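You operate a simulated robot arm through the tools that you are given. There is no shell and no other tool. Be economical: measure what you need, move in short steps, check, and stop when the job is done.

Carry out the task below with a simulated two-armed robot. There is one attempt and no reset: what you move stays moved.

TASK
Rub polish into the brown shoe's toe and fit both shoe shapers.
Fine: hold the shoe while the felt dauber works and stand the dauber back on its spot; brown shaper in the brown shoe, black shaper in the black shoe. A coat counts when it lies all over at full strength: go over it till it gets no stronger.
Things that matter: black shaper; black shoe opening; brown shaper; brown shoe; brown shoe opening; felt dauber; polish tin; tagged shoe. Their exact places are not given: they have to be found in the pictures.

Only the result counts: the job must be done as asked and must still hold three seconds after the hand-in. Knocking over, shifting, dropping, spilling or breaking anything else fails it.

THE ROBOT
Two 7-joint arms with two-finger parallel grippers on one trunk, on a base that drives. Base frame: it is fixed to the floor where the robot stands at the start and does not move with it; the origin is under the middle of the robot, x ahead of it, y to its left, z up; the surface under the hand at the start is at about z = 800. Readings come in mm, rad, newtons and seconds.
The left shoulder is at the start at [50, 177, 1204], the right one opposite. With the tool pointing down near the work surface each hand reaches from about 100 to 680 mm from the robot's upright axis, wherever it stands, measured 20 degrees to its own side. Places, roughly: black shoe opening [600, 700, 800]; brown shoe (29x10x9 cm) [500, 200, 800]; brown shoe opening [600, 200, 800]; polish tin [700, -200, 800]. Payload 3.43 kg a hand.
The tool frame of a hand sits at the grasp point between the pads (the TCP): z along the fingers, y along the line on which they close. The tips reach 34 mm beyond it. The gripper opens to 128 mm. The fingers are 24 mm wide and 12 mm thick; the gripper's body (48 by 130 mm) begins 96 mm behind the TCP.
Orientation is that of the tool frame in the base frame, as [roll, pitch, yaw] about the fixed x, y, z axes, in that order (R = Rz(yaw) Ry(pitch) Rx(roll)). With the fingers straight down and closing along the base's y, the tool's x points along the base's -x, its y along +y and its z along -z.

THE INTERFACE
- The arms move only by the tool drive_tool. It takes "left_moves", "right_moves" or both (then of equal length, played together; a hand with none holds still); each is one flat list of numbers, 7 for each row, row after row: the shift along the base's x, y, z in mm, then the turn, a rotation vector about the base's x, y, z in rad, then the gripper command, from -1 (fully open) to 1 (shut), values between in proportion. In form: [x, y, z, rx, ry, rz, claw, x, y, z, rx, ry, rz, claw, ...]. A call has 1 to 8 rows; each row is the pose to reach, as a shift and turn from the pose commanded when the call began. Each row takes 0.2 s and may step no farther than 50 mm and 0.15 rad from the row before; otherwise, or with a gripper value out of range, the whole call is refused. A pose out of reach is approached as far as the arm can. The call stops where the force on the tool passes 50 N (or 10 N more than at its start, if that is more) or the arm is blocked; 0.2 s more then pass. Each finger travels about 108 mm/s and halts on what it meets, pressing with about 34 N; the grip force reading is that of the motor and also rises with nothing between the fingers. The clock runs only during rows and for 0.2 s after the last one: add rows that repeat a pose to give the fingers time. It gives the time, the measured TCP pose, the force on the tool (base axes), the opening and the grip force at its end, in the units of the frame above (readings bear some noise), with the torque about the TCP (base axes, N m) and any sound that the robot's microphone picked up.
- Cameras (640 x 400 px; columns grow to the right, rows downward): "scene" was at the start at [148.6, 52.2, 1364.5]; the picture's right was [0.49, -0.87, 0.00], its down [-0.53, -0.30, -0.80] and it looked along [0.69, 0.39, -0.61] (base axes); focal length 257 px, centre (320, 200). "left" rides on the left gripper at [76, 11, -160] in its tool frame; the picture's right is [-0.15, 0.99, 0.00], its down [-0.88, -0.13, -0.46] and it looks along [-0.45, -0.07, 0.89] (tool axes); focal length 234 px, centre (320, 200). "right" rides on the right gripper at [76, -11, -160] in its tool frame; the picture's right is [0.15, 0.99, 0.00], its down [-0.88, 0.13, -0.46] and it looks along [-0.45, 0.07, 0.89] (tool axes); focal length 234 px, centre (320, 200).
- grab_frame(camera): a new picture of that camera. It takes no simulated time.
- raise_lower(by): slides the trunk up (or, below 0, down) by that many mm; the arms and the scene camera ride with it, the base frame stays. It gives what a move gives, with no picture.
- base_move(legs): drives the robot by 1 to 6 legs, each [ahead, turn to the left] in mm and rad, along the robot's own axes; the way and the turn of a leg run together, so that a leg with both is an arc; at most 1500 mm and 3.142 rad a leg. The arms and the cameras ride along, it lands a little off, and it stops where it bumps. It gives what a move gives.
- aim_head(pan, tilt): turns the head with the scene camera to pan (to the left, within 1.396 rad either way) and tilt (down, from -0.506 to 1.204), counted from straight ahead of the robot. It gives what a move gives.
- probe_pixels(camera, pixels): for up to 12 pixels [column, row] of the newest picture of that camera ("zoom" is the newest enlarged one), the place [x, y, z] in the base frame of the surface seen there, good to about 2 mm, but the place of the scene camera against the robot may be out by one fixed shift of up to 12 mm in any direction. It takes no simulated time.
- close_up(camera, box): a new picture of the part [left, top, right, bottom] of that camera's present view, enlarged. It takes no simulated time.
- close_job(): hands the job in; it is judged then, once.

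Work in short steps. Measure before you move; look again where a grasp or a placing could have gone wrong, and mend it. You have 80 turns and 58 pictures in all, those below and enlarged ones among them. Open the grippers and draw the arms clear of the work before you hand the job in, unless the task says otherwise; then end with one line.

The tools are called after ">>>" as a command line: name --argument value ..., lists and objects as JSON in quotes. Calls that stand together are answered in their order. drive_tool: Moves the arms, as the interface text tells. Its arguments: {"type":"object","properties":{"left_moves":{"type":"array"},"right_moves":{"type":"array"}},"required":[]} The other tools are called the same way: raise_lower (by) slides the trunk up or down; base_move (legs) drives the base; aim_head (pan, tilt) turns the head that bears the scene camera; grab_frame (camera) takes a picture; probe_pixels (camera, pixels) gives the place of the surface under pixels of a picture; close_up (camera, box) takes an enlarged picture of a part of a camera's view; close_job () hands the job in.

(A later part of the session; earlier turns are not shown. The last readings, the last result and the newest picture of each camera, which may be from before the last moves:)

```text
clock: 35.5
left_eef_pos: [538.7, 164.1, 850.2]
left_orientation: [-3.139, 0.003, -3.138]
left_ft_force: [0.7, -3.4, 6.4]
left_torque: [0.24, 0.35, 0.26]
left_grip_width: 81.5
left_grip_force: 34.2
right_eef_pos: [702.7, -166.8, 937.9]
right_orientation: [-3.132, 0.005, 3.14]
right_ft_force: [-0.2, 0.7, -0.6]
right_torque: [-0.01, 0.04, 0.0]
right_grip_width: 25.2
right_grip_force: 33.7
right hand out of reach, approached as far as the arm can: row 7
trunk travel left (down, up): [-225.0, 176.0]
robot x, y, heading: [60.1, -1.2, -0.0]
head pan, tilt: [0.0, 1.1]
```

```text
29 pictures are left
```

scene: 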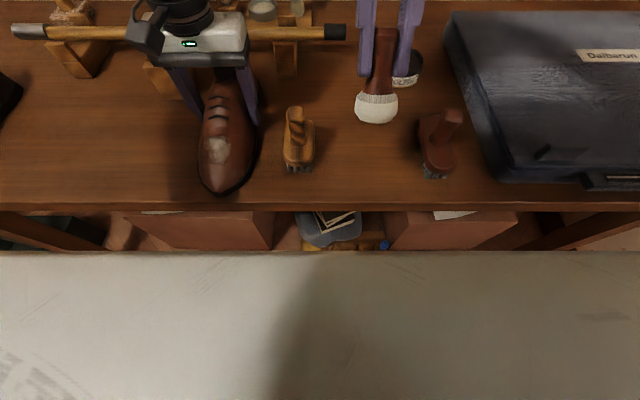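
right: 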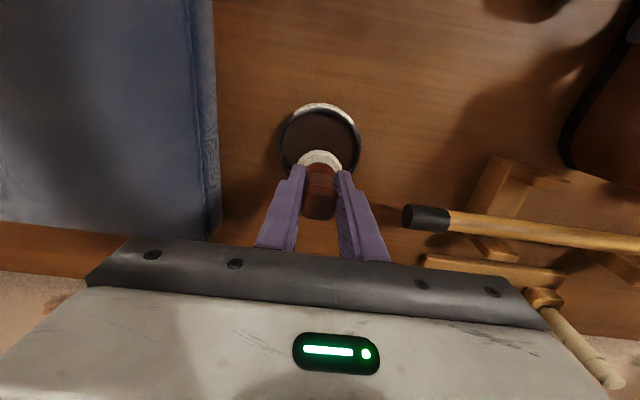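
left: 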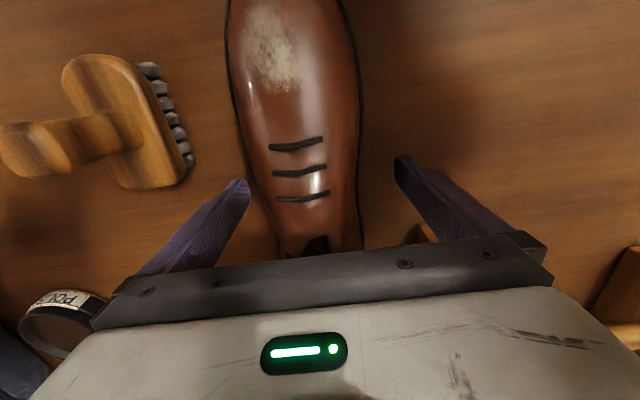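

Over the tin; lower to contact at ≈908 and make small circles with light pressure.

>>> drive_tool --right_moves '[0, 0, -25, 0, 0, 0, 1, 0, 0, -30, 0, 0, 0, 1, 0, 0, -31, 0, 0, 0, 1, 6, 0, -31, 0, 0, 0, 1, 0, 8, -31, 0, 0, 0, 1, -8, 0, -31, 0, 0, 0, 1, 0, -8, -31, 0, 0, 0, 1, 0, 0, -31, 0, 0, 0, 1]'

```text
clock: 37.4
left_eef_pos: [538.0, 164.3, 850.1]
left_orientation: [-3.14, 0.002, -3.139]
left_ft_force: [1.3, -0.5, 7.3]
left_torque: [-0.09, 0.01, -0.07]
left_grip_width: 81.6
left_grip_force: 33.8
right_eef_pos: [701.9, -167.1, 908.6]
right_orientation: [-3.134, 0.001, 3.139]
right_ft_force: [0.2, -0.1, -0.7]
right_torque: [0.01, -0.01, 0.02]
right_grip_width: 25.2
right_grip_force: 34.4
trunk travel left (down, up): [-225.0, 176.0]
robot x, y, heading: [65.6, -1.2, 0.002]
head pan, tilt: [0.0, 1.1]
```

No contact yet; go 2–3 mm lower and repeat.

>>> drive_tool --right_moves '[0, 0, -2, 0, 0, 0, 1, 0, 0, -2.5, 0, 0, 0, 1, 6, 0, -2.5, 0, 0, 0, 1, 0, 7, -2.5, 0, 0, 0, 1, -7, 0, -2.5, 0, 0, 0, 1, 0, -7, -2.5, 0, 0, 0, 1, 0, 0, -2.5, 0, 0, 0, 1, 0, 0, -2.5, 0, 0, 0, 1]'

>>> close_up --camera "scene" --box '[340, 20, 460, 110]'

```text
clock: 39.1
left_eef_pos: [536.9, 163.7, 849.7]
left_orientation: [-3.14, 0.0, -3.14]
left_ft_force: [2.4, 0.9, 3.5]
left_torque: [-0.17, -0.2, -0.02]
left_grip_width: 81.5
left_grip_force: 33.3
right_eef_pos: [701.7, -167.5, 906.9]
right_orientation: [-3.13, 0.005, 3.136]
right_ft_force: [-0.7, -5.8, 11.1]
right_torque: [-0.41, 0.22, 0.07]
right_grip_width: 25.5
right_grip_force: 33.7
trunk travel left (down, up): [-225.0, 176.0]
robot x, y, heading: [58.9, 3.0, -0.001]
head pan, tilt: [0.0, 1.1]
```

```text
4.44 times, centred on (400, 65) of scene
```

zoom: 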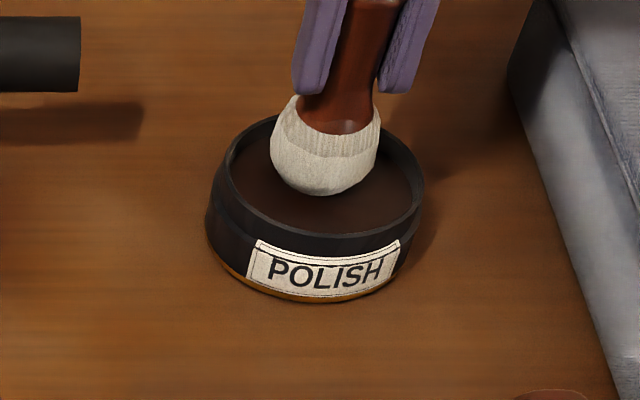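

11 N contact with rubbing done. Lift and carry back toward the toe, passing right of the left hand.

>>> drive_tool --right_moves '[0, 0, 45, 0, 0, 0, 1, -15, 10, 90, 0, 0, 0, 1, -55, 35, 95, 0, 0, 0, 1, -97, 60, 95, 0, 0, 0, 1, -139, 85, 95, 0, 0, 0, 1, -181, 110, 95, 0, -0.1, 0, 1, -223, 135, 95, 0, -0.22, 0, 1, -262, 165, 95, 0, -0.35, 0, 1]'

>>> close_up --camera "scene" --box '[180, 20, 420, 170]'

```text
clock: 41.0
left_eef_pos: [537.7, 164.6, 850.6]
left_orientation: [-3.139, 0.002, 3.141]
left_ft_force: [-8.2, 6.4, 10.7]
left_torque: [-0.19, -0.19, 0.03]
left_grip_width: 81.3
left_grip_force: 34.5
right_eef_pos: [438.7, -1.5, 1001.3]
right_orientation: [-3.136, 0.354, 3.136]
right_ft_force: [0.6, -0.8, -0.6]
right_torque: [0.04, 0.0, 0.0]
right_grip_width: 25.3
right_grip_force: 33.9
trunk travel left (down, up): [-225.0, 176.0]
robot x, y, heading: [57.5, 1.0, 0.001]
head pan, tilt: [0.0, 1.1]
```

```text
2.67 times, centred on (300, 95) of scene
```

zoom: 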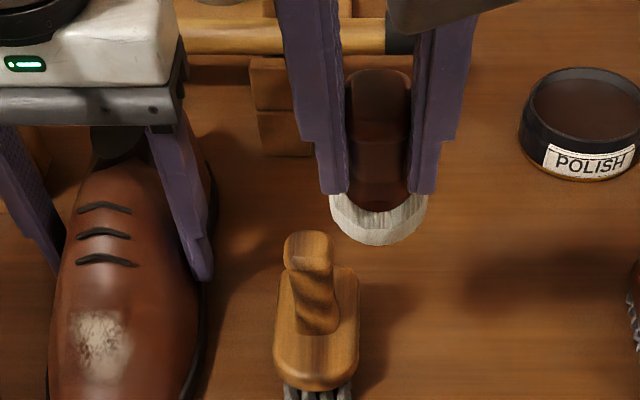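

Move over the toe and down to light contact.

>>> drive_tool --right_moves '[-10, 40, 0, 0, 0, 0, 1, -18, 80, -10, 0, 0, 0, 1, -18, 120, -30, 0, 0, 0, 1, -18, 160, -50, 0, 0, 0, 1, -18, 162, -66, 0, 0, 0, 1, -18, 162, -73, 0, 0, 0, 1, -18, 162, -75.5, 0, 0, 0, 1]'

```text
clock: 42.5
left_eef_pos: [539.3, 164.6, 851.8]
left_orientation: [-3.139, 0.003, -3.141]
left_ft_force: [-5.3, 3.9, 8.8]
left_torque: [0.38, 0.35, -0.11]
left_grip_width: 81.2
left_grip_force: 33.6
right_eef_pos: [420.7, 159.5, 923.8]
right_orientation: [-3.133, 0.355, 3.139]
right_ft_force: [-1.0, -0.7, 0.9]
right_torque: [0.0, -0.05, 0.01]
right_grip_width: 25.1
right_grip_force: 33.9
trunk travel left (down, up): [-225.0, 176.0]
robot x, y, heading: [59.2, 2.2, 0.003]
head pan, tilt: [0.0, 1.1]
```

Nearly touching; press 3 mm more and stroke back and forth.

>>> drive_tool --right_moves '[0, 0, -3, 0, 0, 0, 1, 10, 0, 2, 0, 0, 0, 1, 20, 0, 6.5, 0, 0, 0, 1, 10, 0, 2, 0, 0, 0, 1, 0, 0, -3, 0, 0, 0, 1, -10, 0, -8, 0, 0, 0, 1, -18, 0, -12, 0, 0, 0, 1, -10, 0, -8, 0, 0, 0, 1]'

>>> drive_tool --right_moves '[10, 0, 5, 0, 0, 0, 1, 20, 0, 10, 0, 0, 0, 1, 30, 0, 14, 0, 0, 0, 1, 20, 0, 10, 0, 0, 0, 1, 10, 0, 5, 0, 0, 0, 1, 0, 0, 0, 0, 0, 0, 1, 10, 0, 20, 0, 0, 0, 1, 20, -40, 40, 0, 0, 0, 1]'

>>> grab_frame --camera "left"

```text
clock: 44.4
left_eef_pos: [540.1, 164.6, 851.5]
left_orientation: [3.141, 0.009, -3.141]
left_ft_force: [23.8, 4.1, 0.8]
left_torque: [-0.1, -0.25, -0.37]
left_grip_width: 81.2
left_grip_force: 34.4
right_eef_pos: [406.1, 159.6, 913.5]
right_orientation: [-3.131, 0.341, -3.136]
right_ft_force: [-14.8, -4.0, 17.3]
right_torque: [-0.04, 0.57, 0.11]
right_grip_width: 25.3
right_grip_force: 34.1
trunk travel left (down, up): [-225.0, 176.0]
robot x, y, heading: [60.2, -0.6, 0.001]
head pan, tilt: [0.0, 1.1]
```

```text
clock: 46.1
left_eef_pos: [539.7, 164.1, 851.1]
left_orientation: [-3.14, 0.002, -3.139]
left_ft_force: [14.8, -0.4, 19.1]
left_torque: [0.85, -0.19, 0.27]
left_grip_width: 81.1
left_grip_force: 33.9
right_eef_pos: [431.8, 120.7, 956.5]
right_orientation: [-3.134, 0.35, 3.141]
right_ft_force: [-0.3, -0.3, -0.2]
right_torque: [-0.01, 0.02, -0.02]
right_grip_width: 25.3
right_grip_force: 34.3
trunk travel left (down, up): [-225.0, 176.0]
robot x, y, heading: [59.0, 2.0, 0.002]
head pan, tilt: [0.0, 1.1]
```

```text
26 pictures are left
```

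left: 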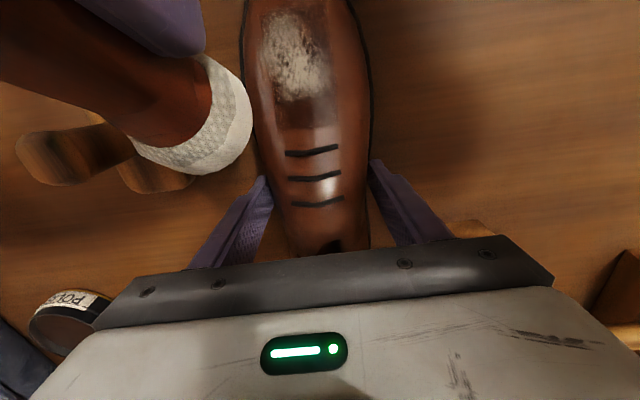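

There's a darker band around (305,105) below the patch; enlarge it.

>>> close_up --camera "left" --box '[225, 0, 395, 150]'

>>> probe_pixels --camera "zoom" --pixels '[[320, 330], [320, 250], [220, 250], [420, 250], [320, 100], [250, 100], [400, 100], [320, 20], [470, 100], [160, 100]]'

```text
2.67 times, centred on (310, 75) of left
```

zoom: 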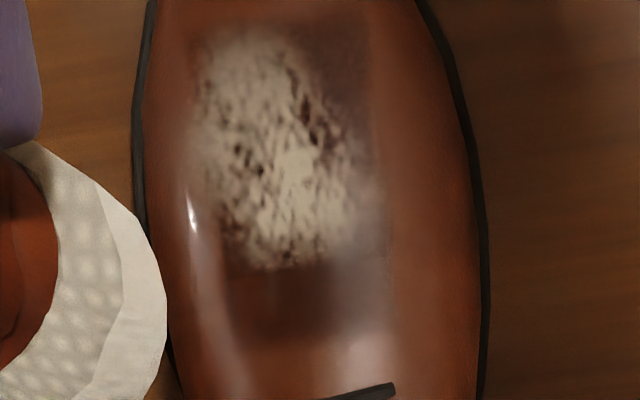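

```text
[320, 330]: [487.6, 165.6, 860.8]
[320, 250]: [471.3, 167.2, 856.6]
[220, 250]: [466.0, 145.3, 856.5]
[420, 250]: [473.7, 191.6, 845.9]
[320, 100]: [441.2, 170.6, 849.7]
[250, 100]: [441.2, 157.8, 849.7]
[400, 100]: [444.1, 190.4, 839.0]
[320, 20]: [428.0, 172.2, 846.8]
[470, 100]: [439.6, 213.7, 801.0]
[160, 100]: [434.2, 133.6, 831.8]
```

A rectangular coat is building over about x 425–488, y 146–188. I continue rubbing along lines y=167, 176, 157.

>>> drive_tool --right_moves '[0, 46, -12, 0, 0, 0, 1, -28, 46, -38.5, 0, 0, 0, 1, -10, 46, -31.5, 0, 0, 0, 1, 5, 46, -27.5, 0, 0, 0, 1, 18, 46, -24.5, 0, 0, 0, 1, 5, 46, -27.5, 0, 0, 0, 1, -10, 46, -31.5, 0, 0, 0, 1, -28, 46, -38.5, 0, 0, 0, 1]'

>>> drive_tool --right_moves '[0, 10, -2, 0, 0, 0, 1, 18, 10, 5, 0, 0, 0, 1, 33, 10, 9, 0, 0, 0, 1, 46, 10, 12, 0, 0, 0, 1, 46, 0, 14, 0, 0, 0, 1, 33, 0, 11, 0, 0, 0, 1, 18, 0, 7, 0, 0, 0, 1, 0, 0, 0, 0, 0, 0, 1]'

>>> drive_tool --right_moves '[0, -10, -2, 0, 0, 0, 1, 18, -10, 5, 0, 0, 0, 1, 33, -10, 9, 0, 0, 0, 1, 46, -10, 12, 0, 0, 0, 1, 33, -10, 9, 0, 0, 0, 1, 18, -10, 5, 0, 0, 0, 1, 20, -20, 25, 0, 0, 0, 1, 30, -50, 45, 0, 0, 0, 1]'

>>> close_up --camera "left" --box '[225, 0, 395, 150]'

```text
clock: 48.0
left_eef_pos: [539.7, 164.8, 851.1]
left_orientation: [-3.14, 0.004, -3.14]
left_ft_force: [12.5, 2.7, 18.0]
left_torque: [0.37, -0.33, -0.12]
left_grip_width: 81.2
left_grip_force: 33.9
right_eef_pos: [405.0, 165.4, 918.2]
right_orientation: [-3.134, 0.353, 3.139]
right_ft_force: [-0.1, 0.9, -0.3]
right_torque: [-0.01, 0.01, -0.02]
right_grip_width: 25.6
right_grip_force: 34.1
trunk travel left (down, up): [-225.0, 176.0]
robot x, y, heading: [59.3, -2.8, -0.0]
head pan, tilt: [0.0, 1.1]
```

```text
clock: 49.8
left_eef_pos: [538.4, 163.8, 850.8]
left_orientation: [-3.139, 0.003, -3.139]
left_ft_force: [12.1, 1.4, 18.0]
left_torque: [0.11, -0.32, -0.08]
left_grip_width: 81.3
left_grip_force: 33.9
right_eef_pos: [404.0, 165.0, 917.9]
right_orientation: [-3.13, 0.35, 3.139]
right_ft_force: [-0.9, 0.7, -1.1]
right_torque: [-0.02, -0.01, 0.01]
right_grip_width: 25.3
right_grip_force: 34.7
trunk travel left (down, up): [-225.0, 176.0]
robot x, y, heading: [60.6, -5.0, -0.002]
head pan, tilt: [0.0, 1.1]
```

```text
clock: 51.5
left_eef_pos: [539.7, 164.2, 849.9]
left_orientation: [-3.141, 0.004, -3.14]
left_ft_force: [13.0, -0.8, 19.9]
left_torque: [0.79, 0.05, -0.04]
left_grip_width: 81.0
left_grip_force: 33.8
right_eef_pos: [433.9, 115.3, 962.4]
right_orientation: [-3.133, 0.35, 3.14]
right_ft_force: [0.0, 0.3, -0.3]
right_torque: [-0.03, 0.01, -0.01]
right_grip_width: 25.3
right_grip_force: 33.7
trunk travel left (down, up): [-225.0, 176.0]
robot x, y, heading: [61.5, 0.9, 0.001]
head pan, tilt: [0.0, 1.1]
```

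```text
2.67 times, centred on (310, 75) of left
```

zoom: 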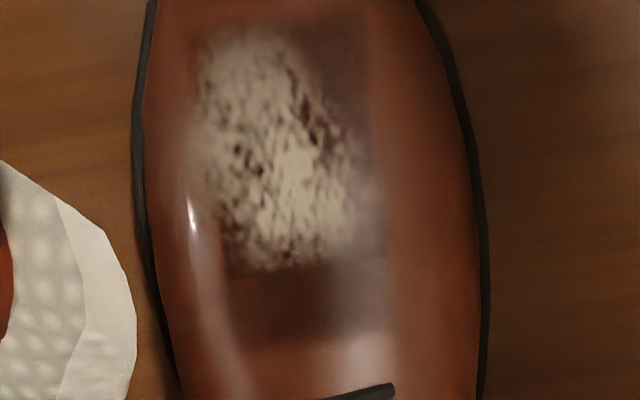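

Those passes were barely touching. I repeat about 4–5 mm deeper.

>>> drive_tool --right_moves '[0, 45, -18, 0, 0, 0, 1, -14, 50, -43, 0, 0, 0, 1, 3, 50, -36, 0, 0, 0, 1, 16, 50, -33, 0, 0, 0, 1, 3, 50, -36, 0, 0, 0, 1, -14, 50, -43, 0, 0, 0, 1, -30, 50, -49, 0, 0, 0, 1, -14, 50, -43, 0, 0, 0, 1]'

>>> drive_tool --right_moves '[0, 8, -1, 0, 0, 0, 1, 16, 8, 6, 0, 0, 0, 1, 30, 8, 9, 0, 0, 0, 1, 30, -6, 10, 0, 0, 0, 1, 16, -6, 6, 0, 0, 0, 1, 0, -6, 0, 0, 0, 0, 1, -14, -6, -6, 0, 0, 0, 1, 0, 0, 0, 0, 0, 0, 1]'

```text
clock: 53.4
left_eef_pos: [539.5, 164.6, 850.7]
left_orientation: [-3.141, 0.003, -3.141]
left_ft_force: [10.8, 1.5, 18.7]
left_torque: [0.41, -0.09, -0.07]
left_grip_width: 81.2
left_grip_force: 33.9
right_eef_pos: [419.4, 166.9, 919.2]
right_orientation: [-3.133, 0.351, 3.14]
right_ft_force: [-0.4, 0.2, -0.5]
right_torque: [0.02, -0.04, 0.03]
right_grip_width: 25.2
right_grip_force: 34.6
trunk travel left (down, up): [-225.0, 176.0]
robot x, y, heading: [59.6, -3.5, -0.001]
head pan, tilt: [0.0, 1.1]
```

```text
clock: 55.1
left_eef_pos: [538.6, 165.2, 850.9]
left_orientation: [-3.139, 0.004, -3.138]
left_ft_force: [10.8, 1.7, 18.5]
left_torque: [0.34, -0.3, -0.03]
left_grip_width: 81.1
left_grip_force: 34.1
right_eef_pos: [420.1, 165.0, 919.1]
right_orientation: [-3.133, 0.351, 3.139]
right_ft_force: [-1.8, 0.3, 0.9]
right_torque: [-0.01, 0.23, 0.03]
right_grip_width: 25.1
right_grip_force: 34.2
trunk travel left (down, up): [-225.0, 176.0]
robot x, y, heading: [61.0, 0.5, -0.001]
head pan, tilt: [0.0, 1.1]
```

Contact has dropped to ≈919 at x 420 (dauber slid a little in the grip). Go 4 mm deeper and rub.

>>> drive_tool --right_moves '[0, 0, -2, 0, 0, 0, 1, 0, 0, -4, 0, 0, 0, 1, 0, 0, -4, 0, 0, 0, 1]'

```text
clock: 56.0
left_eef_pos: [537.7, 162.7, 851.3]
left_orientation: [3.141, 0.006, -3.14]
left_ft_force: [19.0, 3.0, 4.6]
left_torque: [-0.49, -0.38, -0.25]
left_grip_width: 81.2
left_grip_force: 34.0
right_eef_pos: [419.3, 165.8, 919.3]
right_orientation: [-3.138, 0.357, 3.138]
right_ft_force: [-11.3, -4.8, 33.3]
right_torque: [-0.18, 0.16, -0.08]
right_grip_width: 25.2
right_grip_force: 33.9
trunk travel left (down, up): [-225.0, 176.0]
robot x, y, heading: [66.4, 0.5, 0.001]
head pan, tilt: [0.0, 1.1]
```

33 N; rub at about +1 mm from here following the slope (0.28 upward forward, 0.4 backward).

>>> drive_tool --right_moves '[0, 0, 1, 0, 0, 0, 1, 12, 0, 5, 0, 0, 0, 1, 24, 0, 8.5, 0, 0, 0, 1, 32, 0, 10.5, 0, 0, 0, 1, 20, 0, 7.5, 0, 0, 0, 1, 8, 0, 4, 0, 0, 0, 1, -6, 0, -1.5, 0, 0, 0, 1, -14, 0, -5, 0, 0, 0, 1]'

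>>> drive_tool --right_moves '[12, 8, 5, 0, 0, 0, 1, 26, 8, 9.5, 0, 0, 0, 1, 38, 8, 13, 0, 0, 0, 1, 46, 8, 15, 0, 0, 0, 1, 46, -4, 15, 0, 0, 0, 1, 34, -6, 12, 0, 0, 0, 1, 20, -6, 8.5, 0, 0, 0, 1, 6, -6, 3, 0, 0, 0, 1]'

>>> drive_tool --right_moves '[12, 5, 5, 0, 0, 0, 1, 26, 5, 9.5, 0, 0, 0, 1, 12, 5, 4, 0, 0, 0, 1, 0, 5, 0, 0, 0, 0, 1, 10, 5, 20, 0, 0, 0, 1, 20, -30, 40, 0, 0, 0, 1, 20, -50, 45, 0, 0, 0, 1]'

>>> close_up --camera "left" --box '[225, 0, 395, 150]'

```text
clock: 57.8
left_eef_pos: [539.1, 164.1, 850.5]
left_orientation: [-3.14, 0.002, -3.139]
left_ft_force: [9.6, 3.0, 16.5]
left_torque: [0.43, -0.01, -0.28]
left_grip_width: 81.1
left_grip_force: 34.4
right_eef_pos: [405.3, 166.1, 910.1]
right_orientation: [-3.131, 0.35, 3.14]
right_ft_force: [-0.3, 0.1, -1.1]
right_torque: [0.01, 0.03, 0.03]
right_grip_width: 25.3
right_grip_force: 33.7
trunk travel left (down, up): [-225.0, 176.0]
robot x, y, heading: [60.3, -1.5, 0.0]
head pan, tilt: [0.0, 1.1]
```

```text
clock: 59.5
left_eef_pos: [539.1, 165.5, 851.1]
left_orientation: [-3.139, 0.001, -3.14]
left_ft_force: [9.1, 3.1, 19.2]
left_torque: [0.17, -0.12, -0.07]
left_grip_width: 81.2
left_grip_force: 34.4
right_eef_pos: [411.7, 158.4, 913.0]
right_orientation: [-3.128, 0.351, 3.139]
right_ft_force: [-0.7, 0.6, -0.6]
right_torque: [0.02, 0.01, 0.01]
right_grip_width: 25.1
right_grip_force: 33.4
trunk travel left (down, up): [-225.0, 176.0]
robot x, y, heading: [63.4, 0.7, -0.004]
head pan, tilt: [0.0, 1.1]
```

```text
clock: 61.1
left_eef_pos: [537.9, 164.1, 851.0]
left_orientation: [-3.138, 0.003, -3.14]
left_ft_force: [8.1, 1.8, 20.0]
left_torque: [0.61, 0.05, 0.1]
left_grip_width: 80.9
left_grip_force: 34.6
right_eef_pos: [430.9, 110.5, 960.3]
right_orientation: [-3.135, 0.353, 3.139]
right_ft_force: [-0.6, 0.2, -1.8]
right_torque: [0.0, 0.0, -0.04]
right_grip_width: 25.0
right_grip_force: 34.1
trunk travel left (down, up): [-225.0, 176.0]
robot x, y, heading: [57.7, 0.1, 0.002]
head pan, tilt: [0.0, 1.1]
```

```text
2.67 times, centred on (310, 75) of left
```

zoom: 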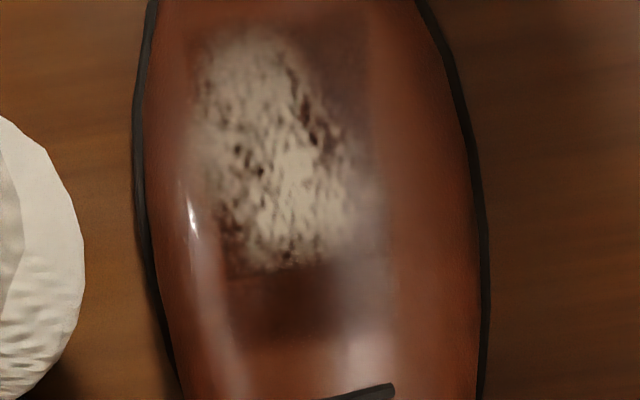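

Contact was lost again, suggesting the handle is sliding up between the pads. Check the dauber in the grip.

>>> close_up --camera "scene" --box '[120, 20, 360, 200]'

>>> probe_pixels --camera "zoom" --pixels '[[215, 330], [230, 340], [300, 320], [150, 330]]'

```text
2.22 times, centred on (240, 110) of scene
```

zoom: 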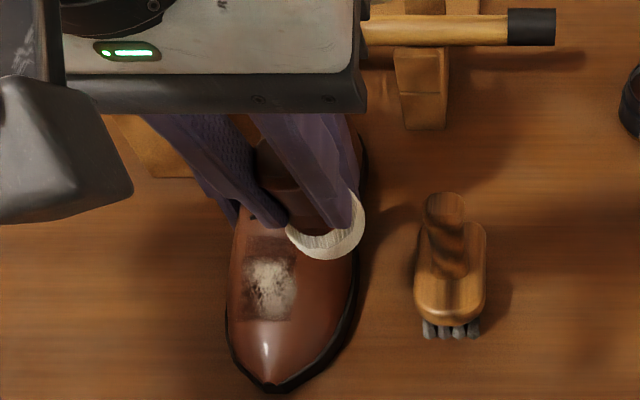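

```text
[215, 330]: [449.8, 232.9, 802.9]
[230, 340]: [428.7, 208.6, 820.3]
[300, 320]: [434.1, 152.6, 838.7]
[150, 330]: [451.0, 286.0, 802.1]
```

The handle slid ~10 mm until the collar met the fingertips; now recalibrate depth (offset ≈72) and rub with moderate pressure.

>>> drive_tool --right_moves '[0, 45, -18, 0, 0, 0, 1, -11, 56.5, -45, 0, 0, 0, 1, 4, 56.5, -41, 0, 0, 0, 1, 19, 56.5, -38, 0, 0, 0, 1, 29, 56.5, -35.5, 0, 0, 0, 1, 19, 56.5, -38, 0, 0, 0, 1, 4, 56.5, -41, 0, 0, 0, 1]'

```text
clock: 62.2
left_eef_pos: [538.4, 164.4, 851.3]
left_orientation: [-3.139, 0.005, -3.141]
left_ft_force: [-4.1, 0.2, 9.6]
left_torque: [0.29, 0.48, 0.04]
left_grip_width: 81.1
left_grip_force: 34.5
right_eef_pos: [441.6, 168.9, 923.8]
right_orientation: [-3.137, 0.347, -3.135]
right_ft_force: [-3.4, -2.7, 10.4]
right_torque: [-0.14, -0.32, -0.14]
right_grip_width: 25.4
right_grip_force: 34.3
trunk travel left (down, up): [-225.0, 176.0]
robot x, y, heading: [63.4, -1.6, 0.004]
head pan, tilt: [0.0, 1.1]
stopped in row 5 (right hand): the force on the tool passed its limit at 56 N (the readings are from after the stop); the commanded pose is now the measured one
```

Now in contact with 10 N at (442,924). Stroke from here with gentle slope 0.27.

>>> drive_tool --right_moves '[10, 0, 3, 0, 0, 0, 1, 0, 0, 0, 0, 0, 0, 1, -10, 0, -3.2, 0, 0, 0, 1, -20, 0, -6.8, 0, 0, 0, 1, -30, 0, -11, 0, 0, 0, 1, -20, 0, -6.8, 0, 0, 0, 1, -10, 0, -3.2, 0, 0, 0, 1, 0, 0, 0, 0, 0, 0, 1]'

>>> drive_tool --right_moves '[8, 8, 1.5, 0, 0, 0, 1, -4, 8, -2, 0, 0, 0, 1, -18, 8, -7, 0, 0, 0, 1, -30, 8, -12, 0, 0, 0, 1, -30, -8, -12, 0, 0, 0, 1, -18, -8, -7, 0, 0, 0, 1, -4, -8, -2, 0, 0, 0, 1, 8, -8, 1.5, 0, 0, 0, 1]'

>>> close_up --camera "left" --box '[225, 0, 395, 150]'

```text
clock: 64.0
left_eef_pos: [539.6, 163.3, 850.6]
left_orientation: [-3.137, 0.01, -3.139]
left_ft_force: [-8.1, 0.0, 20.7]
left_torque: [0.19, 0.79, 0.0]
left_grip_width: 80.9
left_grip_force: 34.0
right_eef_pos: [439.1, 169.5, 923.3]
right_orientation: [-3.136, 0.344, -3.132]
right_ft_force: [-5.7, 0.3, 3.1]
right_torque: [-0.02, 0.18, -0.01]
right_grip_width: 25.3
right_grip_force: 33.6
trunk travel left (down, up): [-225.0, 176.0]
robot x, y, heading: [60.9, 2.8, -0.0]
head pan, tilt: [0.0, 1.1]
```

```text
clock: 65.8
left_eef_pos: [539.3, 163.5, 851.0]
left_orientation: [-3.139, 0.008, -3.137]
left_ft_force: [8.4, -2.2, 13.7]
left_torque: [0.14, 2.79, -0.41]
left_grip_width: 81.1
left_grip_force: 34.1
right_eef_pos: [445.6, 162.9, 925.3]
right_orientation: [-3.137, 0.346, -3.129]
right_ft_force: [-22.5, -0.5, 14.3]
right_torque: [-0.07, -1.42, 0.05]
right_grip_width: 25.3
right_grip_force: 33.7
trunk travel left (down, up): [-225.0, 176.0]
robot x, y, heading: [58.2, -2.1, -0.002]
head pan, tilt: [0.0, 1.1]
```

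```text
2.67 times, centred on (310, 75) of left
```

zoom: 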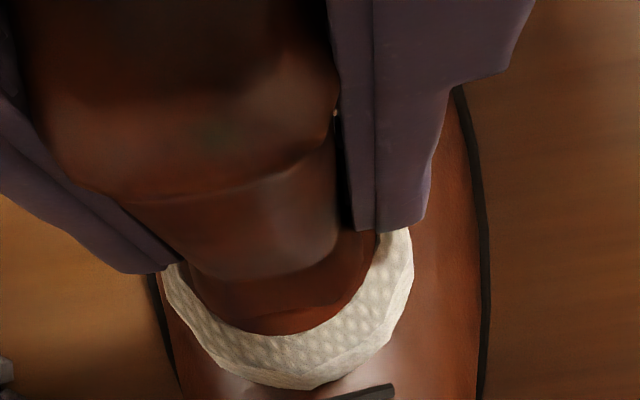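

Hand is in contact with the shoe's top at x 446 (larger torque there), so stay ≤440. Lift away and look.

>>> drive_tool --right_moves '[-15, 0, 10, 0, 0, 0, 1, -20, -20, 35, 0, 0, 0, 1, -15, -60, 45, 0, 0, 0, 1]'

>>> close_up --camera "left" --box '[225, 0, 395, 150]'

```text
clock: 66.6
left_eef_pos: [538.7, 164.0, 851.6]
left_orientation: [-3.138, 0.007, -3.139]
left_ft_force: [-4.5, -3.1, 24.7]
left_torque: [0.73, 0.82, 0.13]
left_grip_width: 80.8
left_grip_force: 33.8
right_eef_pos: [435.5, 100.3, 970.7]
right_orientation: [-3.137, 0.345, -3.132]
right_ft_force: [-0.3, 0.3, 0.5]
right_torque: [0.0, -0.02, -0.06]
right_grip_width: 25.2
right_grip_force: 34.4
trunk travel left (down, up): [-225.0, 176.0]
robot x, y, heading: [60.7, -1.7, -0.002]
head pan, tilt: [0.0, 1.1]
```

```text
2.67 times, centred on (310, 75) of left
```

zoom: 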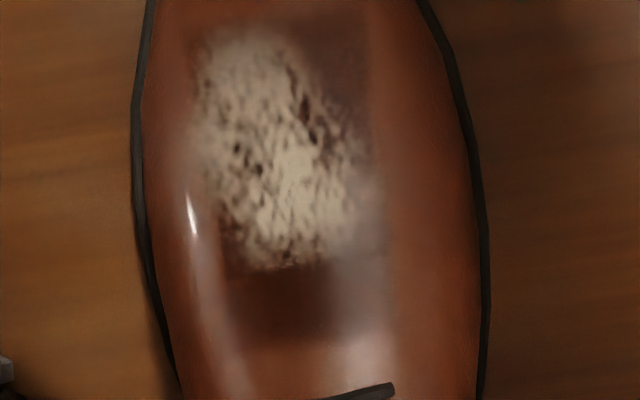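

Compare against the head camera's view, strongly enlarged.

>>> close_up --camera "scene" --box '[195, 105, 285, 205]'

```text
4.00 times, centred on (240, 155) of scene
```

zoom: 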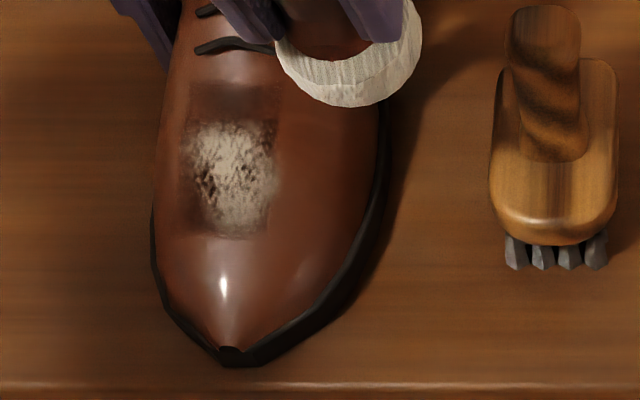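

The coat is faint and not growing, so the felt needs reloading. Carry it back over the tin, straightening the tilt.

>>> drive_tool --right_moves '[15, -40, 20, 0, 0.1, 0, 1, 40, -80, 30, 0, 0.2, 0, 1, 75, -115, 30, 0, 0.3, 0, 1, 112, -145, 30, 0, 0.345, 0, 1, 150, -175, 30, 0, 0.345, 0, 1, 188, -205, 20, 0, 0.345, 0, 1, 226, -235, 5, 0, 0.345, 0, 1, 265, -267, -10, 0, 0.345, 0, 1]'

>>> drive_tool --right_moves '[0, 0, -30, 0, 0, 0, 1, 0, 0, -50, 0, 0, 0, 1, 0, 0, -58, 0, 0, 0, 1, 0, 0, -62, 0, 0, 0, 1]'

```text
refused: row 7 steps farther than a row can; nothing moved
```

```text
clock: 67.6
left_eef_pos: [539.7, 164.4, 852.0]
left_orientation: [-3.138, 0.007, -3.14]
left_ft_force: [-5.2, 0.1, 24.5]
left_torque: [0.22, 0.5, -0.01]
left_grip_width: 80.9
left_grip_force: 33.9
right_eef_pos: [433.8, 100.0, 907.7]
right_orientation: [-3.137, 0.347, -3.132]
right_ft_force: [-0.1, 0.3, -0.8]
right_torque: [-0.01, -0.01, 0.02]
right_grip_width: 25.1
right_grip_force: 34.0
trunk travel left (down, up): [-225.0, 176.0]
robot x, y, heading: [62.0, -0.2, 0.001]
head pan, tilt: [0.0, 1.1]
```

The first call was refused for step size and the second lowered the hand beside the shoe, harmlessly (forces ≈0). Raise and redo with smaller steps.

>>> drive_tool --right_moves '[0, 0, 45, 0, 0, 0, 1, 5, -15, 88, 0, 0, 0, 1, 25, -55, 92, 0, 0.1, 0, 1, 55, -90, 92, 0, 0.2, 0, 1, 90, -123, 92, 0, 0.3, 0, 1, 127, -153, 92, 0, 0.345, 0, 1, 164, -183, 88, 0, 0.345, 0, 1, 201, -213, 80, 0, 0.345, 0, 1]'

```text
clock: 69.4
left_eef_pos: [539.1, 163.8, 850.9]
left_orientation: [-3.139, 0.007, -3.141]
left_ft_force: [-2.4, -0.9, 26.2]
left_torque: [0.44, 0.64, 0.02]
left_grip_width: 81.1
left_grip_force: 33.7
right_eef_pos: [636.0, -111.4, 987.7]
right_orientation: [-3.139, -0.001, -3.133]
right_ft_force: [0.6, -0.5, -0.7]
right_torque: [0.01, -0.02, 0.02]
right_grip_width: 25.3
right_grip_force: 33.4
trunk travel left (down, up): [-225.0, 176.0]
robot x, y, heading: [59.9, 2.0, -0.001]
head pan, tilt: [0.0, 1.1]
```

>>> drive_tool --right_moves '[33, -28, -10, 0, 0, 0, 1, 64, -56, -30, 0, 0, 0, 1, 64, -56, -60, 0, 0, 0, 1, 64, -56, -80, 0, 0, 0, 1, 64, -56, -86, 0, 0, 0, 1, 64, -56, -89, 0, 0, 0, 1]'

```text
clock: 70.8
left_eef_pos: [539.8, 164.1, 850.5]
left_orientation: [-3.139, 0.007, -3.14]
left_ft_force: [-1.2, -1.1, 24.1]
left_torque: [0.3, 0.35, 0.0]
left_grip_width: 81.2
left_grip_force: 33.5
right_eef_pos: [699.9, -168.1, 899.0]
right_orientation: [-3.139, 0.001, -3.135]
right_ft_force: [-0.3, -1.0, 0.0]
right_torque: [-0.01, 0.02, 0.03]
right_grip_width: 25.3
right_grip_force: 34.3
trunk travel left (down, up): [-225.0, 176.0]
robot x, y, heading: [61.3, 2.8, 0.001]
head pan, tilt: [0.0, 1.1]
```

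Not touching yet at 899; lower in 1–2 mm steps with small circles.

>>> drive_tool --right_moves '[0, 0, -2, 0, 0, 0, 1, 5, 0, -3, 0, 0, 0, 1, 0, 6, -4, 0, 0, 0, 1, -6, 0, -5, 0, 0, 0, 1, 0, -6, -5, 0, 0, 0, 1, 0, 0, -5, 0, 0, 0, 1]'

```text
clock: 72.2
left_eef_pos: [540.2, 163.9, 850.5]
left_orientation: [-3.139, 0.007, -3.139]
left_ft_force: [4.6, 0.0, 16.4]
left_torque: [-0.3, -0.08, -0.05]
left_grip_width: 81.3
left_grip_force: 33.6
right_eef_pos: [701.1, -170.8, 894.6]
right_orientation: [-3.135, 0.0, -3.137]
right_ft_force: [-3.4, -5.9, 15.0]
right_torque: [-0.19, 0.38, 0.07]
right_grip_width: 25.2
right_grip_force: 34.5
trunk travel left (down, up): [-225.0, 176.0]
robot x, y, heading: [60.3, -0.3, 0.005]
head pan, tilt: [0.0, 1.1]
```

15 N contact. Rub a few more small circles in the polish, then lift.

>>> drive_tool --right_moves '[6, 0, 0, 0, 0, 0, 1, 0, 7, 0, 0, 0, 0, 1, -7, 0, 0, 0, 0, 0, 1, 0, -5, 0, 0, 0, 0, 1, 7, 0, 0, 0, 0, 0, 1, 0, 7, 0, 0, 0, 0, 1, -6, 0, 0.5, 0, 0, 0, 1, 0, 0, 1, 0, 0, 0, 1]'

>>> drive_tool --right_moves '[0, 0, 45, 0, 0, 0, 1, -5, 4, 90, 0, 0, 0, 1, -40, 34, 98, 0, 0, 0, 1, -77, 64, 98, 0, 0, 0, 1, -114, 94, 98, 0, 0, 0, 1, -150, 124, 98, 0, -0.1, 0, 1, -187, 154, 98, 0, -0.2, 0, 1, -222, 180, 98, 0, -0.3, 0, 1]'

```text
clock: 74.0
left_eef_pos: [539.5, 164.3, 849.5]
left_orientation: [-3.138, 0.009, -3.14]
left_ft_force: [7.3, -5.5, 13.6]
left_torque: [0.44, -0.08, -0.06]
left_grip_width: 81.1
left_grip_force: 33.7
right_eef_pos: [698.0, -165.3, 894.6]
right_orientation: [-3.142, -0.002, -3.131]
right_ft_force: [-5.6, 5.1, 16.1]
right_torque: [0.29, 0.33, 0.03]
right_grip_width: 25.2
right_grip_force: 34.0
trunk travel left (down, up): [-225.0, 176.0]
robot x, y, heading: [61.0, 2.3, 0.004]
head pan, tilt: [0.0, 1.1]
```

```text
clock: 76.0
left_eef_pos: [539.9, 163.8, 850.4]
left_orientation: [-3.138, 0.003, -3.138]
left_ft_force: [-3.2, -0.6, 5.1]
left_torque: [0.35, 0.2, 0.07]
left_grip_width: 81.1
left_grip_force: 34.0
right_eef_pos: [617.5, -56.2, 1145.4]
right_orientation: [3.123, 0.111, 3.038]
right_ft_force: [0.1, 0.3, -0.8]
right_torque: [0.0, -0.01, 0.03]
right_grip_width: 25.2
right_grip_force: 33.8
right hand out of reach, approached as far as the arm can: row 2, 3, 4, 5, 6, 7, 8
trunk travel left (down, up): [-225.0, 176.0]
robot x, y, heading: [60.0, -0.4, -0.002]
head pan, tilt: [0.0, 1.1]
stopped in row 8 (right hand): the arm was blocked; the commanded pose is now the measured one
```

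The arm wandered high and stopped at (617,-56,1145). Step it back down toward the robot's front gradually.

>>> drive_tool --right_moves '[-30, 5, -20, 0, 0, 0, 1, -60, 10, -50, 0, 0, 0.05, 1, -90, 20, -80, 0, 0, 0.1, 1, -120, 30, -110, 0, -0.1, 0.1, 1, -150, 40, -130, 0, -0.2, 0.1, 1, -175, 50, -143, 0, -0.24, 0.1, 1]'

>>> grab_frame --camera "scene"

```text
clock: 77.4
left_eef_pos: [540.2, 163.7, 849.5]
left_orientation: [-3.139, 0.006, -3.14]
left_ft_force: [-7.2, -2.5, 5.8]
left_torque: [-0.41, 0.13, 0.02]
left_grip_width: 81.1
left_grip_force: 34.1
right_eef_pos: [439.2, -3.2, 1003.5]
right_orientation: [3.112, 0.354, 3.139]
right_ft_force: [0.0, 0.2, -1.4]
right_torque: [0.03, 0.0, -0.03]
right_grip_width: 25.5
right_grip_force: 33.6
trunk travel left (down, up): [-225.0, 176.0]
robot x, y, heading: [58.7, 0.5, -0.001]
head pan, tilt: [0.0, 1.1]
```

```text
18 pictures are left
```

scene: 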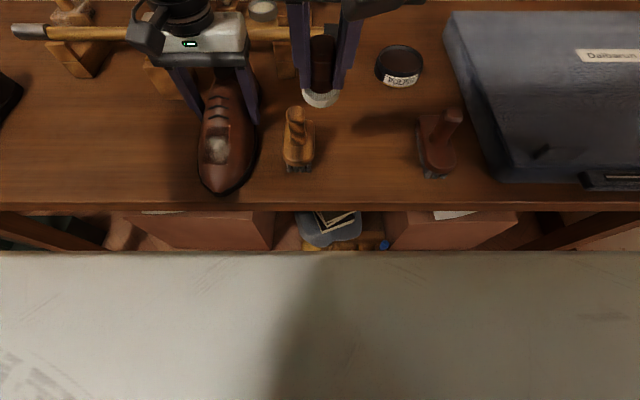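

Tin undisturbed. Bring the felt to the toe again, to about z 914 at (421,166).

>>> drive_tool --right_moves '[-10, 42, -5, 0.03, 0, 0, 1, -18, 84, -20, 0.03, 0, 0, 1, -18, 126, -35, 0.03, 0, 0, 1, -18, 165, -60, 0.03, 0, 0, 1, -18, 169, -80, 0.03, 0, 0, 1, -18, 169, -87, 0.03, 0, 0, 1, -18, 169, -89, 0.03, 0, 0, 1]'

```text
clock: 79.0
left_eef_pos: [540.1, 165.5, 850.2]
left_orientation: [-3.14, 0.007, -3.141]
left_ft_force: [1.3, -4.4, 0.7]
left_torque: [-0.44, 0.11, 0.3]
left_grip_width: 81.2
left_grip_force: 34.0
right_eef_pos: [423.9, 165.5, 916.8]
right_orientation: [3.082, 0.353, 3.127]
right_ft_force: [-3.6, -2.4, 13.4]
right_torque: [-0.19, -0.52, -0.11]
right_grip_width: 25.1
right_grip_force: 33.7
trunk travel left (down, up): [-225.0, 176.0]
robot x, y, heading: [59.8, 1.0, 0.003]
head pan, tilt: [0.0, 1.1]
```

13 N contact. Stroke back and forth along three lines at this pressure.

>>> drive_tool --right_moves '[10, 0, 2.7, -0.05, 0, 0, 1, 18, 0, 5, -0.05, 0, 0, 1, 9, 0, 2.4, -0.05, 0, 0, 1, 0, 0, -0.5, -0.05, 0, 0, 1, -9, 0, -4.5, -0.05, 0, 0, 1, -17, 0, -8.5, -0.05, 0, 0, 1, -8, 0, -4.5, -0.05, 0, 0, 1, 0, 0, -0.5, -0.05, 0, 0, 1]'

>>> drive_tool --right_moves '[8, 9, 1.5, 0, 0, 0, 1, 17, 9, 4, 0, 0, 0, 1, 8, 9, 1.5, 0, 0, 0, 1, -2, 9, -2, 0, 0, 0, 1, -12, 9, -7, 0, 0, 0, 1, -12, -9, -7, 0, 0, 0, 1, 0, -9, -1.5, 0, 0, 0, 1, 12, -9, 2.5, 0, 0, 0, 1]'

>>> drive_tool --right_moves '[-10, 0, -4, 0, 0, 0, 1, -20, 3, -8, 0, 0, 0, 1, -12, 9, -4, 0, 0, 0, 1, -4, 9, -1, 0, 0, 0, 1, 4, 9, 2, 0, 0, 0, 1, -5, 0, 15, 0, 0, 0, 1, -5, -30, 35, 0, 0, 0, 1, -5, -60, 50, 0, 0, 0, 1]'

>>> close_up --camera "scene" --box '[195, 105, 285, 205]'

```text
clock: 80.8
left_eef_pos: [540.8, 164.4, 851.0]
left_orientation: [-3.139, 0.011, -3.139]
left_ft_force: [15.4, 1.1, 8.8]
left_torque: [0.42, -0.64, 0.04]
left_grip_width: 80.8
left_grip_force: 34.2
right_eef_pos: [422.4, 167.0, 912.1]
right_orientation: [3.137, 0.349, -3.132]
right_ft_force: [-7.9, 0.2, 3.3]
right_torque: [0.05, 0.17, 0.01]
right_grip_width: 25.4
right_grip_force: 33.9
trunk travel left (down, up): [-225.0, 176.0]
robot x, y, heading: [62.1, 0.1, -0.008]
head pan, tilt: [0.0, 1.1]
```

```text
clock: 82.6
left_eef_pos: [541.5, 163.5, 850.5]
left_orientation: [-3.141, 0.013, -3.14]
left_ft_force: [22.8, -0.4, 6.4]
left_torque: [0.04, -0.62, -0.33]
left_grip_width: 80.7
left_grip_force: 34.4
right_eef_pos: [430.6, 157.7, 916.9]
right_orientation: [3.134, 0.345, -3.13]
right_ft_force: [-24.9, 0.1, 14.6]
right_torque: [0.12, 0.51, 0.19]
right_grip_width: 25.5
right_grip_force: 34.0
trunk travel left (down, up): [-225.0, 176.0]
robot x, y, heading: [57.0, -0.5, -0.005]
head pan, tilt: [0.0, 1.1]
```

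```text
clock: 84.4
left_eef_pos: [541.3, 165.2, 850.8]
left_orientation: [-3.139, 0.009, -3.142]
left_ft_force: [12.5, 1.8, 20.4]
left_torque: [1.03, 0.01, -0.51]
left_grip_width: 80.7
left_grip_force: 34.1
right_eef_pos: [429.9, 97.5, 966.9]
right_orientation: [3.137, 0.351, -3.134]
right_ft_force: [0.3, 0.0, -0.3]
right_torque: [-0.02, 0.01, 0.01]
right_grip_width: 25.0
right_grip_force: 34.2
trunk travel left (down, up): [-225.0, 176.0]
robot x, y, heading: [60.8, 0.2, 0.003]
head pan, tilt: [0.0, 1.1]
```

```text
4.00 times, centred on (240, 155) of scene
```

zoom: 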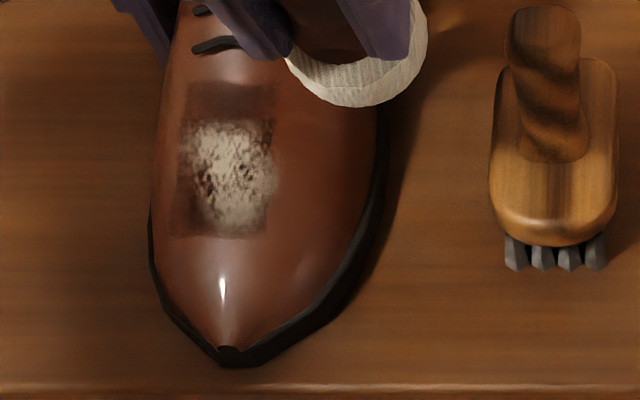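

The coat has become a bit more even (front strip darker). One more full set of passes, then compare.

>>> drive_tool --right_moves '[-6, 40, -15, 0, 0, 0, 1, -6, 68, -42, 0, 0, 0, 1, -6, 68, -53, 0, 0, 0, 1, 4, 68, -50, 0, 0, 0, 1, 11, 68, -48, 0, 0, 0, 1, 0, 68, -51, 0, 0, 0, 1, -10, 68, -55.5, 0, 0, 0, 1, -24, 68, -62, 0, 0, 0, 1]'

>>> drive_tool --right_moves '[0, 10, -1, 0, 0, 0, 1, 10, 10, 4.5, 0, 0, 0, 1, 20, 10, 9, 0, 0, 0, 1, 32, 10, 12, 0, 0, 0, 1, 32, -10, 12, 0, 0, 0, 1, 20, -10, 9, 0, 0, 0, 1, 10, -10, 5, 0, 0, 0, 1, 0, -10, -0.5, 0, 0, 0, 1]'

>>> drive_tool --right_moves '[0, 10, 0, 0, 0, 0, 1, 0, 18, -1, 0, 0, 0, 1, 14, 10, 6, 0, 0, 0, 1, 14, -2, 6.5, 0, 0, 0, 1, 28, 4, 11.5, 0, 0, 0, 1, 28, 4, 30, 0, 0, 0, 1, 28, -30, 50, 0, 0, 0, 1, 28, -60, 60, 0, 0, 0, 1]'

>>> close_up --camera "scene" --box '[195, 105, 285, 205]'

```text
clock: 86.2
left_eef_pos: [540.7, 165.6, 850.2]
left_orientation: [-3.14, 0.007, -3.14]
left_ft_force: [11.7, 3.5, 16.0]
left_torque: [0.18, -0.28, -0.12]
left_grip_width: 81.0
left_grip_force: 34.1
right_eef_pos: [406.5, 165.4, 905.8]
right_orientation: [3.135, 0.354, -3.137]
right_ft_force: [2.7, 0.3, 13.5]
right_torque: [0.07, -0.86, 0.01]
right_grip_width: 25.3
right_grip_force: 34.1
trunk travel left (down, up): [-225.0, 176.0]
robot x, y, heading: [59.6, 1.3, 0.005]
head pan, tilt: [0.0, 1.1]
```

```text
clock: 88.0
left_eef_pos: [540.6, 165.2, 849.0]
left_orientation: [-3.139, 0.009, -3.14]
left_ft_force: [12.6, 3.6, 15.9]
left_torque: [0.24, -0.2, 0.11]
left_grip_width: 80.9
left_grip_force: 33.4
right_eef_pos: [406.6, 155.4, 905.0]
right_orientation: [3.134, 0.357, -3.138]
right_ft_force: [4.2, -0.9, 19.8]
right_torque: [0.27, -1.05, -0.11]
right_grip_width: 25.2
right_grip_force: 34.3
trunk travel left (down, up): [-225.0, 176.0]
robot x, y, heading: [60.6, -1.1, 0.001]
head pan, tilt: [0.0, 1.1]
```

```text
clock: 89.8
left_eef_pos: [541.0, 165.1, 850.7]
left_orientation: [-3.14, 0.008, -3.14]
left_ft_force: [10.9, 2.4, 21.2]
left_torque: [1.11, 0.13, -0.34]
left_grip_width: 80.9
left_grip_force: 33.8
right_eef_pos: [433.8, 95.0, 964.4]
right_orientation: [3.137, 0.353, -3.135]
right_ft_force: [-0.2, -0.8, -0.7]
right_torque: [-0.02, 0.04, -0.01]
right_grip_width: 25.2
right_grip_force: 33.8
trunk travel left (down, up): [-225.0, 176.0]
robot x, y, heading: [60.1, 2.2, 0.003]
head pan, tilt: [0.0, 1.1]
```

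```text
4.00 times, centred on (240, 155) of scene
```

zoom: 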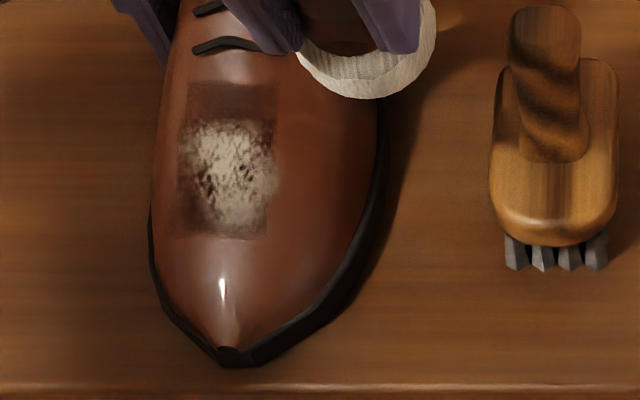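

The coat no longer changes; it's even over the rectangle. Return the dauber: straighten and go above its spot (477,-78).

>>> drive_tool --right_moves '[5, -30, 25, 0, 0.09, 0, 1, 15, -70, 35, 0, 0.2, 0, 1, 25, -110, 35, 0, 0.3, 0, 1, 35, -148, 30, 0, 0.351, 0.006, 1, 43, -173, 0, 0, 0.351, 0.006, 1, 43, -173, -45, 0, 0.351, 0.006, 1, 43, -173, -80, 0, 0.351, 0.006, 1, 43, -173, -90, 0, 0.351, 0.006, 1]'

>>> drive_tool --right_moves '[0, 0, -3, 0, 0, 0, 1, 0, 0, -5, 0, 0, 0, 1, 0, 0, -5, 0, 0, 0, 1]'

```text
clock: 91.6
left_eef_pos: [540.7, 164.5, 851.3]
left_orientation: [-3.138, 0.007, -3.14]
left_ft_force: [7.8, 4.8, 20.3]
left_torque: [0.57, -0.02, -0.13]
left_grip_width: 80.9
left_grip_force: 34.2
right_eef_pos: [477.0, -76.6, 874.3]
right_orientation: [3.13, 0.003, -3.13]
right_ft_force: [-0.2, -0.1, -0.1]
right_torque: [-0.01, -0.01, -0.02]
right_grip_width: 25.4
right_grip_force: 34.7
trunk travel left (down, up): [-225.0, 176.0]
robot x, y, heading: [61.4, -3.4, -0.003]
head pan, tilt: [0.0, 1.1]
```

```text
clock: 92.4
left_eef_pos: [540.3, 164.3, 851.1]
left_orientation: [-3.137, 0.008, -3.14]
left_ft_force: [9.5, 4.8, 20.4]
left_torque: [0.49, -0.1, 0.0]
left_grip_width: 80.9
left_grip_force: 34.1
right_eef_pos: [476.0, -76.3, 867.6]
right_orientation: [3.133, -0.001, -3.129]
right_ft_force: [0.4, -0.5, -0.1]
right_torque: [-0.01, 0.01, 0.01]
right_grip_width: 25.3
right_grip_force: 34.0
trunk travel left (down, up): [-225.0, 176.0]
robot x, y, heading: [59.2, 0.7, -0.002]
head pan, tilt: [0.0, 1.1]
```

No contact at 868; keep lowering slowly.

>>> drive_tool --right_moves '[0, -1, -1.5, 0.005, 0, -0.01, 1, 1, -1.5, -3, 0.008, 0, -0.01, 1, 1, -1.5, -4, 0.008, 0, -0.01, 1, 1, -1.5, -4, 0.008, 0, -0.01, 1]'

>>> grab_frame --camera "scene"

```text
clock: 93.4
left_eef_pos: [539.9, 165.2, 850.6]
left_orientation: [-3.137, 0.007, -3.141]
left_ft_force: [11.3, -1.6, 9.3]
left_torque: [0.3, -0.44, -0.49]
left_grip_width: 80.7
left_grip_force: 34.3
right_eef_pos: [478.0, -77.8, 868.6]
right_orientation: [3.121, 0.006, -3.14]
right_ft_force: [-6.2, 2.8, 31.6]
right_torque: [0.0, 0.7, -0.05]
right_grip_width: 25.6
right_grip_force: 34.0
trunk travel left (down, up): [-225.0, 176.0]
robot x, y, heading: [56.9, 1.6, -0.001]
head pan, tilt: [0.0, 1.1]
```

```text
15 pictures are left
```

scene: 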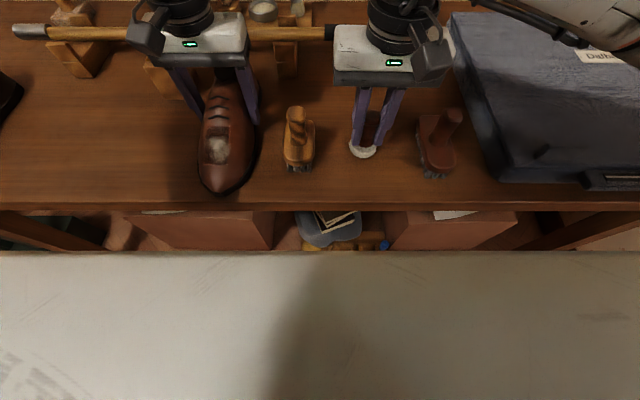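

Seated (31 N). Ease off, open the right gripper and rise; the left hand also opens off the shoe and rises.

>>> drive_tool --right_moves '[0, 0, 3, 0, 0, 0, 1, 0, 0, 3, 0, 0, 0, 0.6, 0, 0, 3, 0, 0, 0, 0.25, 0, 0, 3, 0, 0, 0, 0.1, 0, 0, 3, 0, 0, 0, 0.1, 0, 0, 30, 0, 0, 0, 0.1, 0, 0, 80, 0, 0, 0, 0.1, 0, 0, 125, 0, 0, 0, 0.1]' --left_moves '[0, 0, 0, 0, 0, 0, 0.2, 0, 0, 0, 0, 0, 0, 0, 0, 0, 0, 0, 0, 0, -0.4, 0, 0, 0, 0, 0, 0, -0.8, 0, 0, 0, 0, 0, 0, -1, 0, 0, 0, 0, 0, 0, -1, 0, 0, 45, 0, 0, 0, -1, 0, 0, 90, 0, 0, 0, -1]'

>>> grab_frame --camera "scene"

```text
clock: 95.2
left_eef_pos: [541.1, 166.2, 940.0]
left_orientation: [-3.14, 0.006, -3.141]
left_ft_force: [-0.9, -0.1, -0.1]
left_torque: [-0.03, 0.01, 0.01]
left_grip_width: 128.2
left_grip_force: 0.1
right_eef_pos: [478.0, -79.7, 990.1]
right_orientation: [3.127, -0.002, -3.139]
right_ft_force: [-0.2, -0.6, 0.3]
right_torque: [-0.02, -0.02, -0.01]
right_grip_width: 57.7
right_grip_force: 0.0
trunk travel left (down, up): [-225.0, 176.0]
robot x, y, heading: [59.9, 1.0, -0.002]
head pan, tilt: [0.0, 1.1]
```

```text
14 pictures are left
```

scene: 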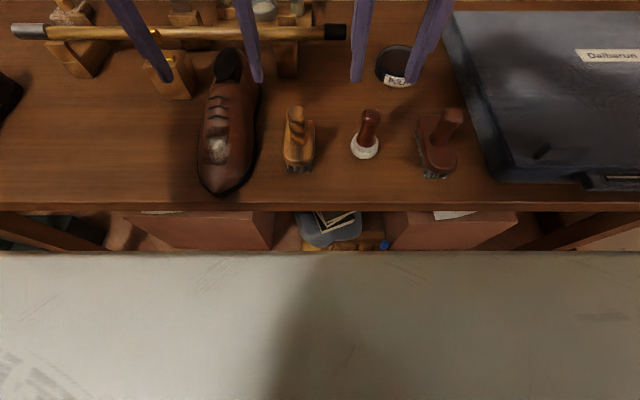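

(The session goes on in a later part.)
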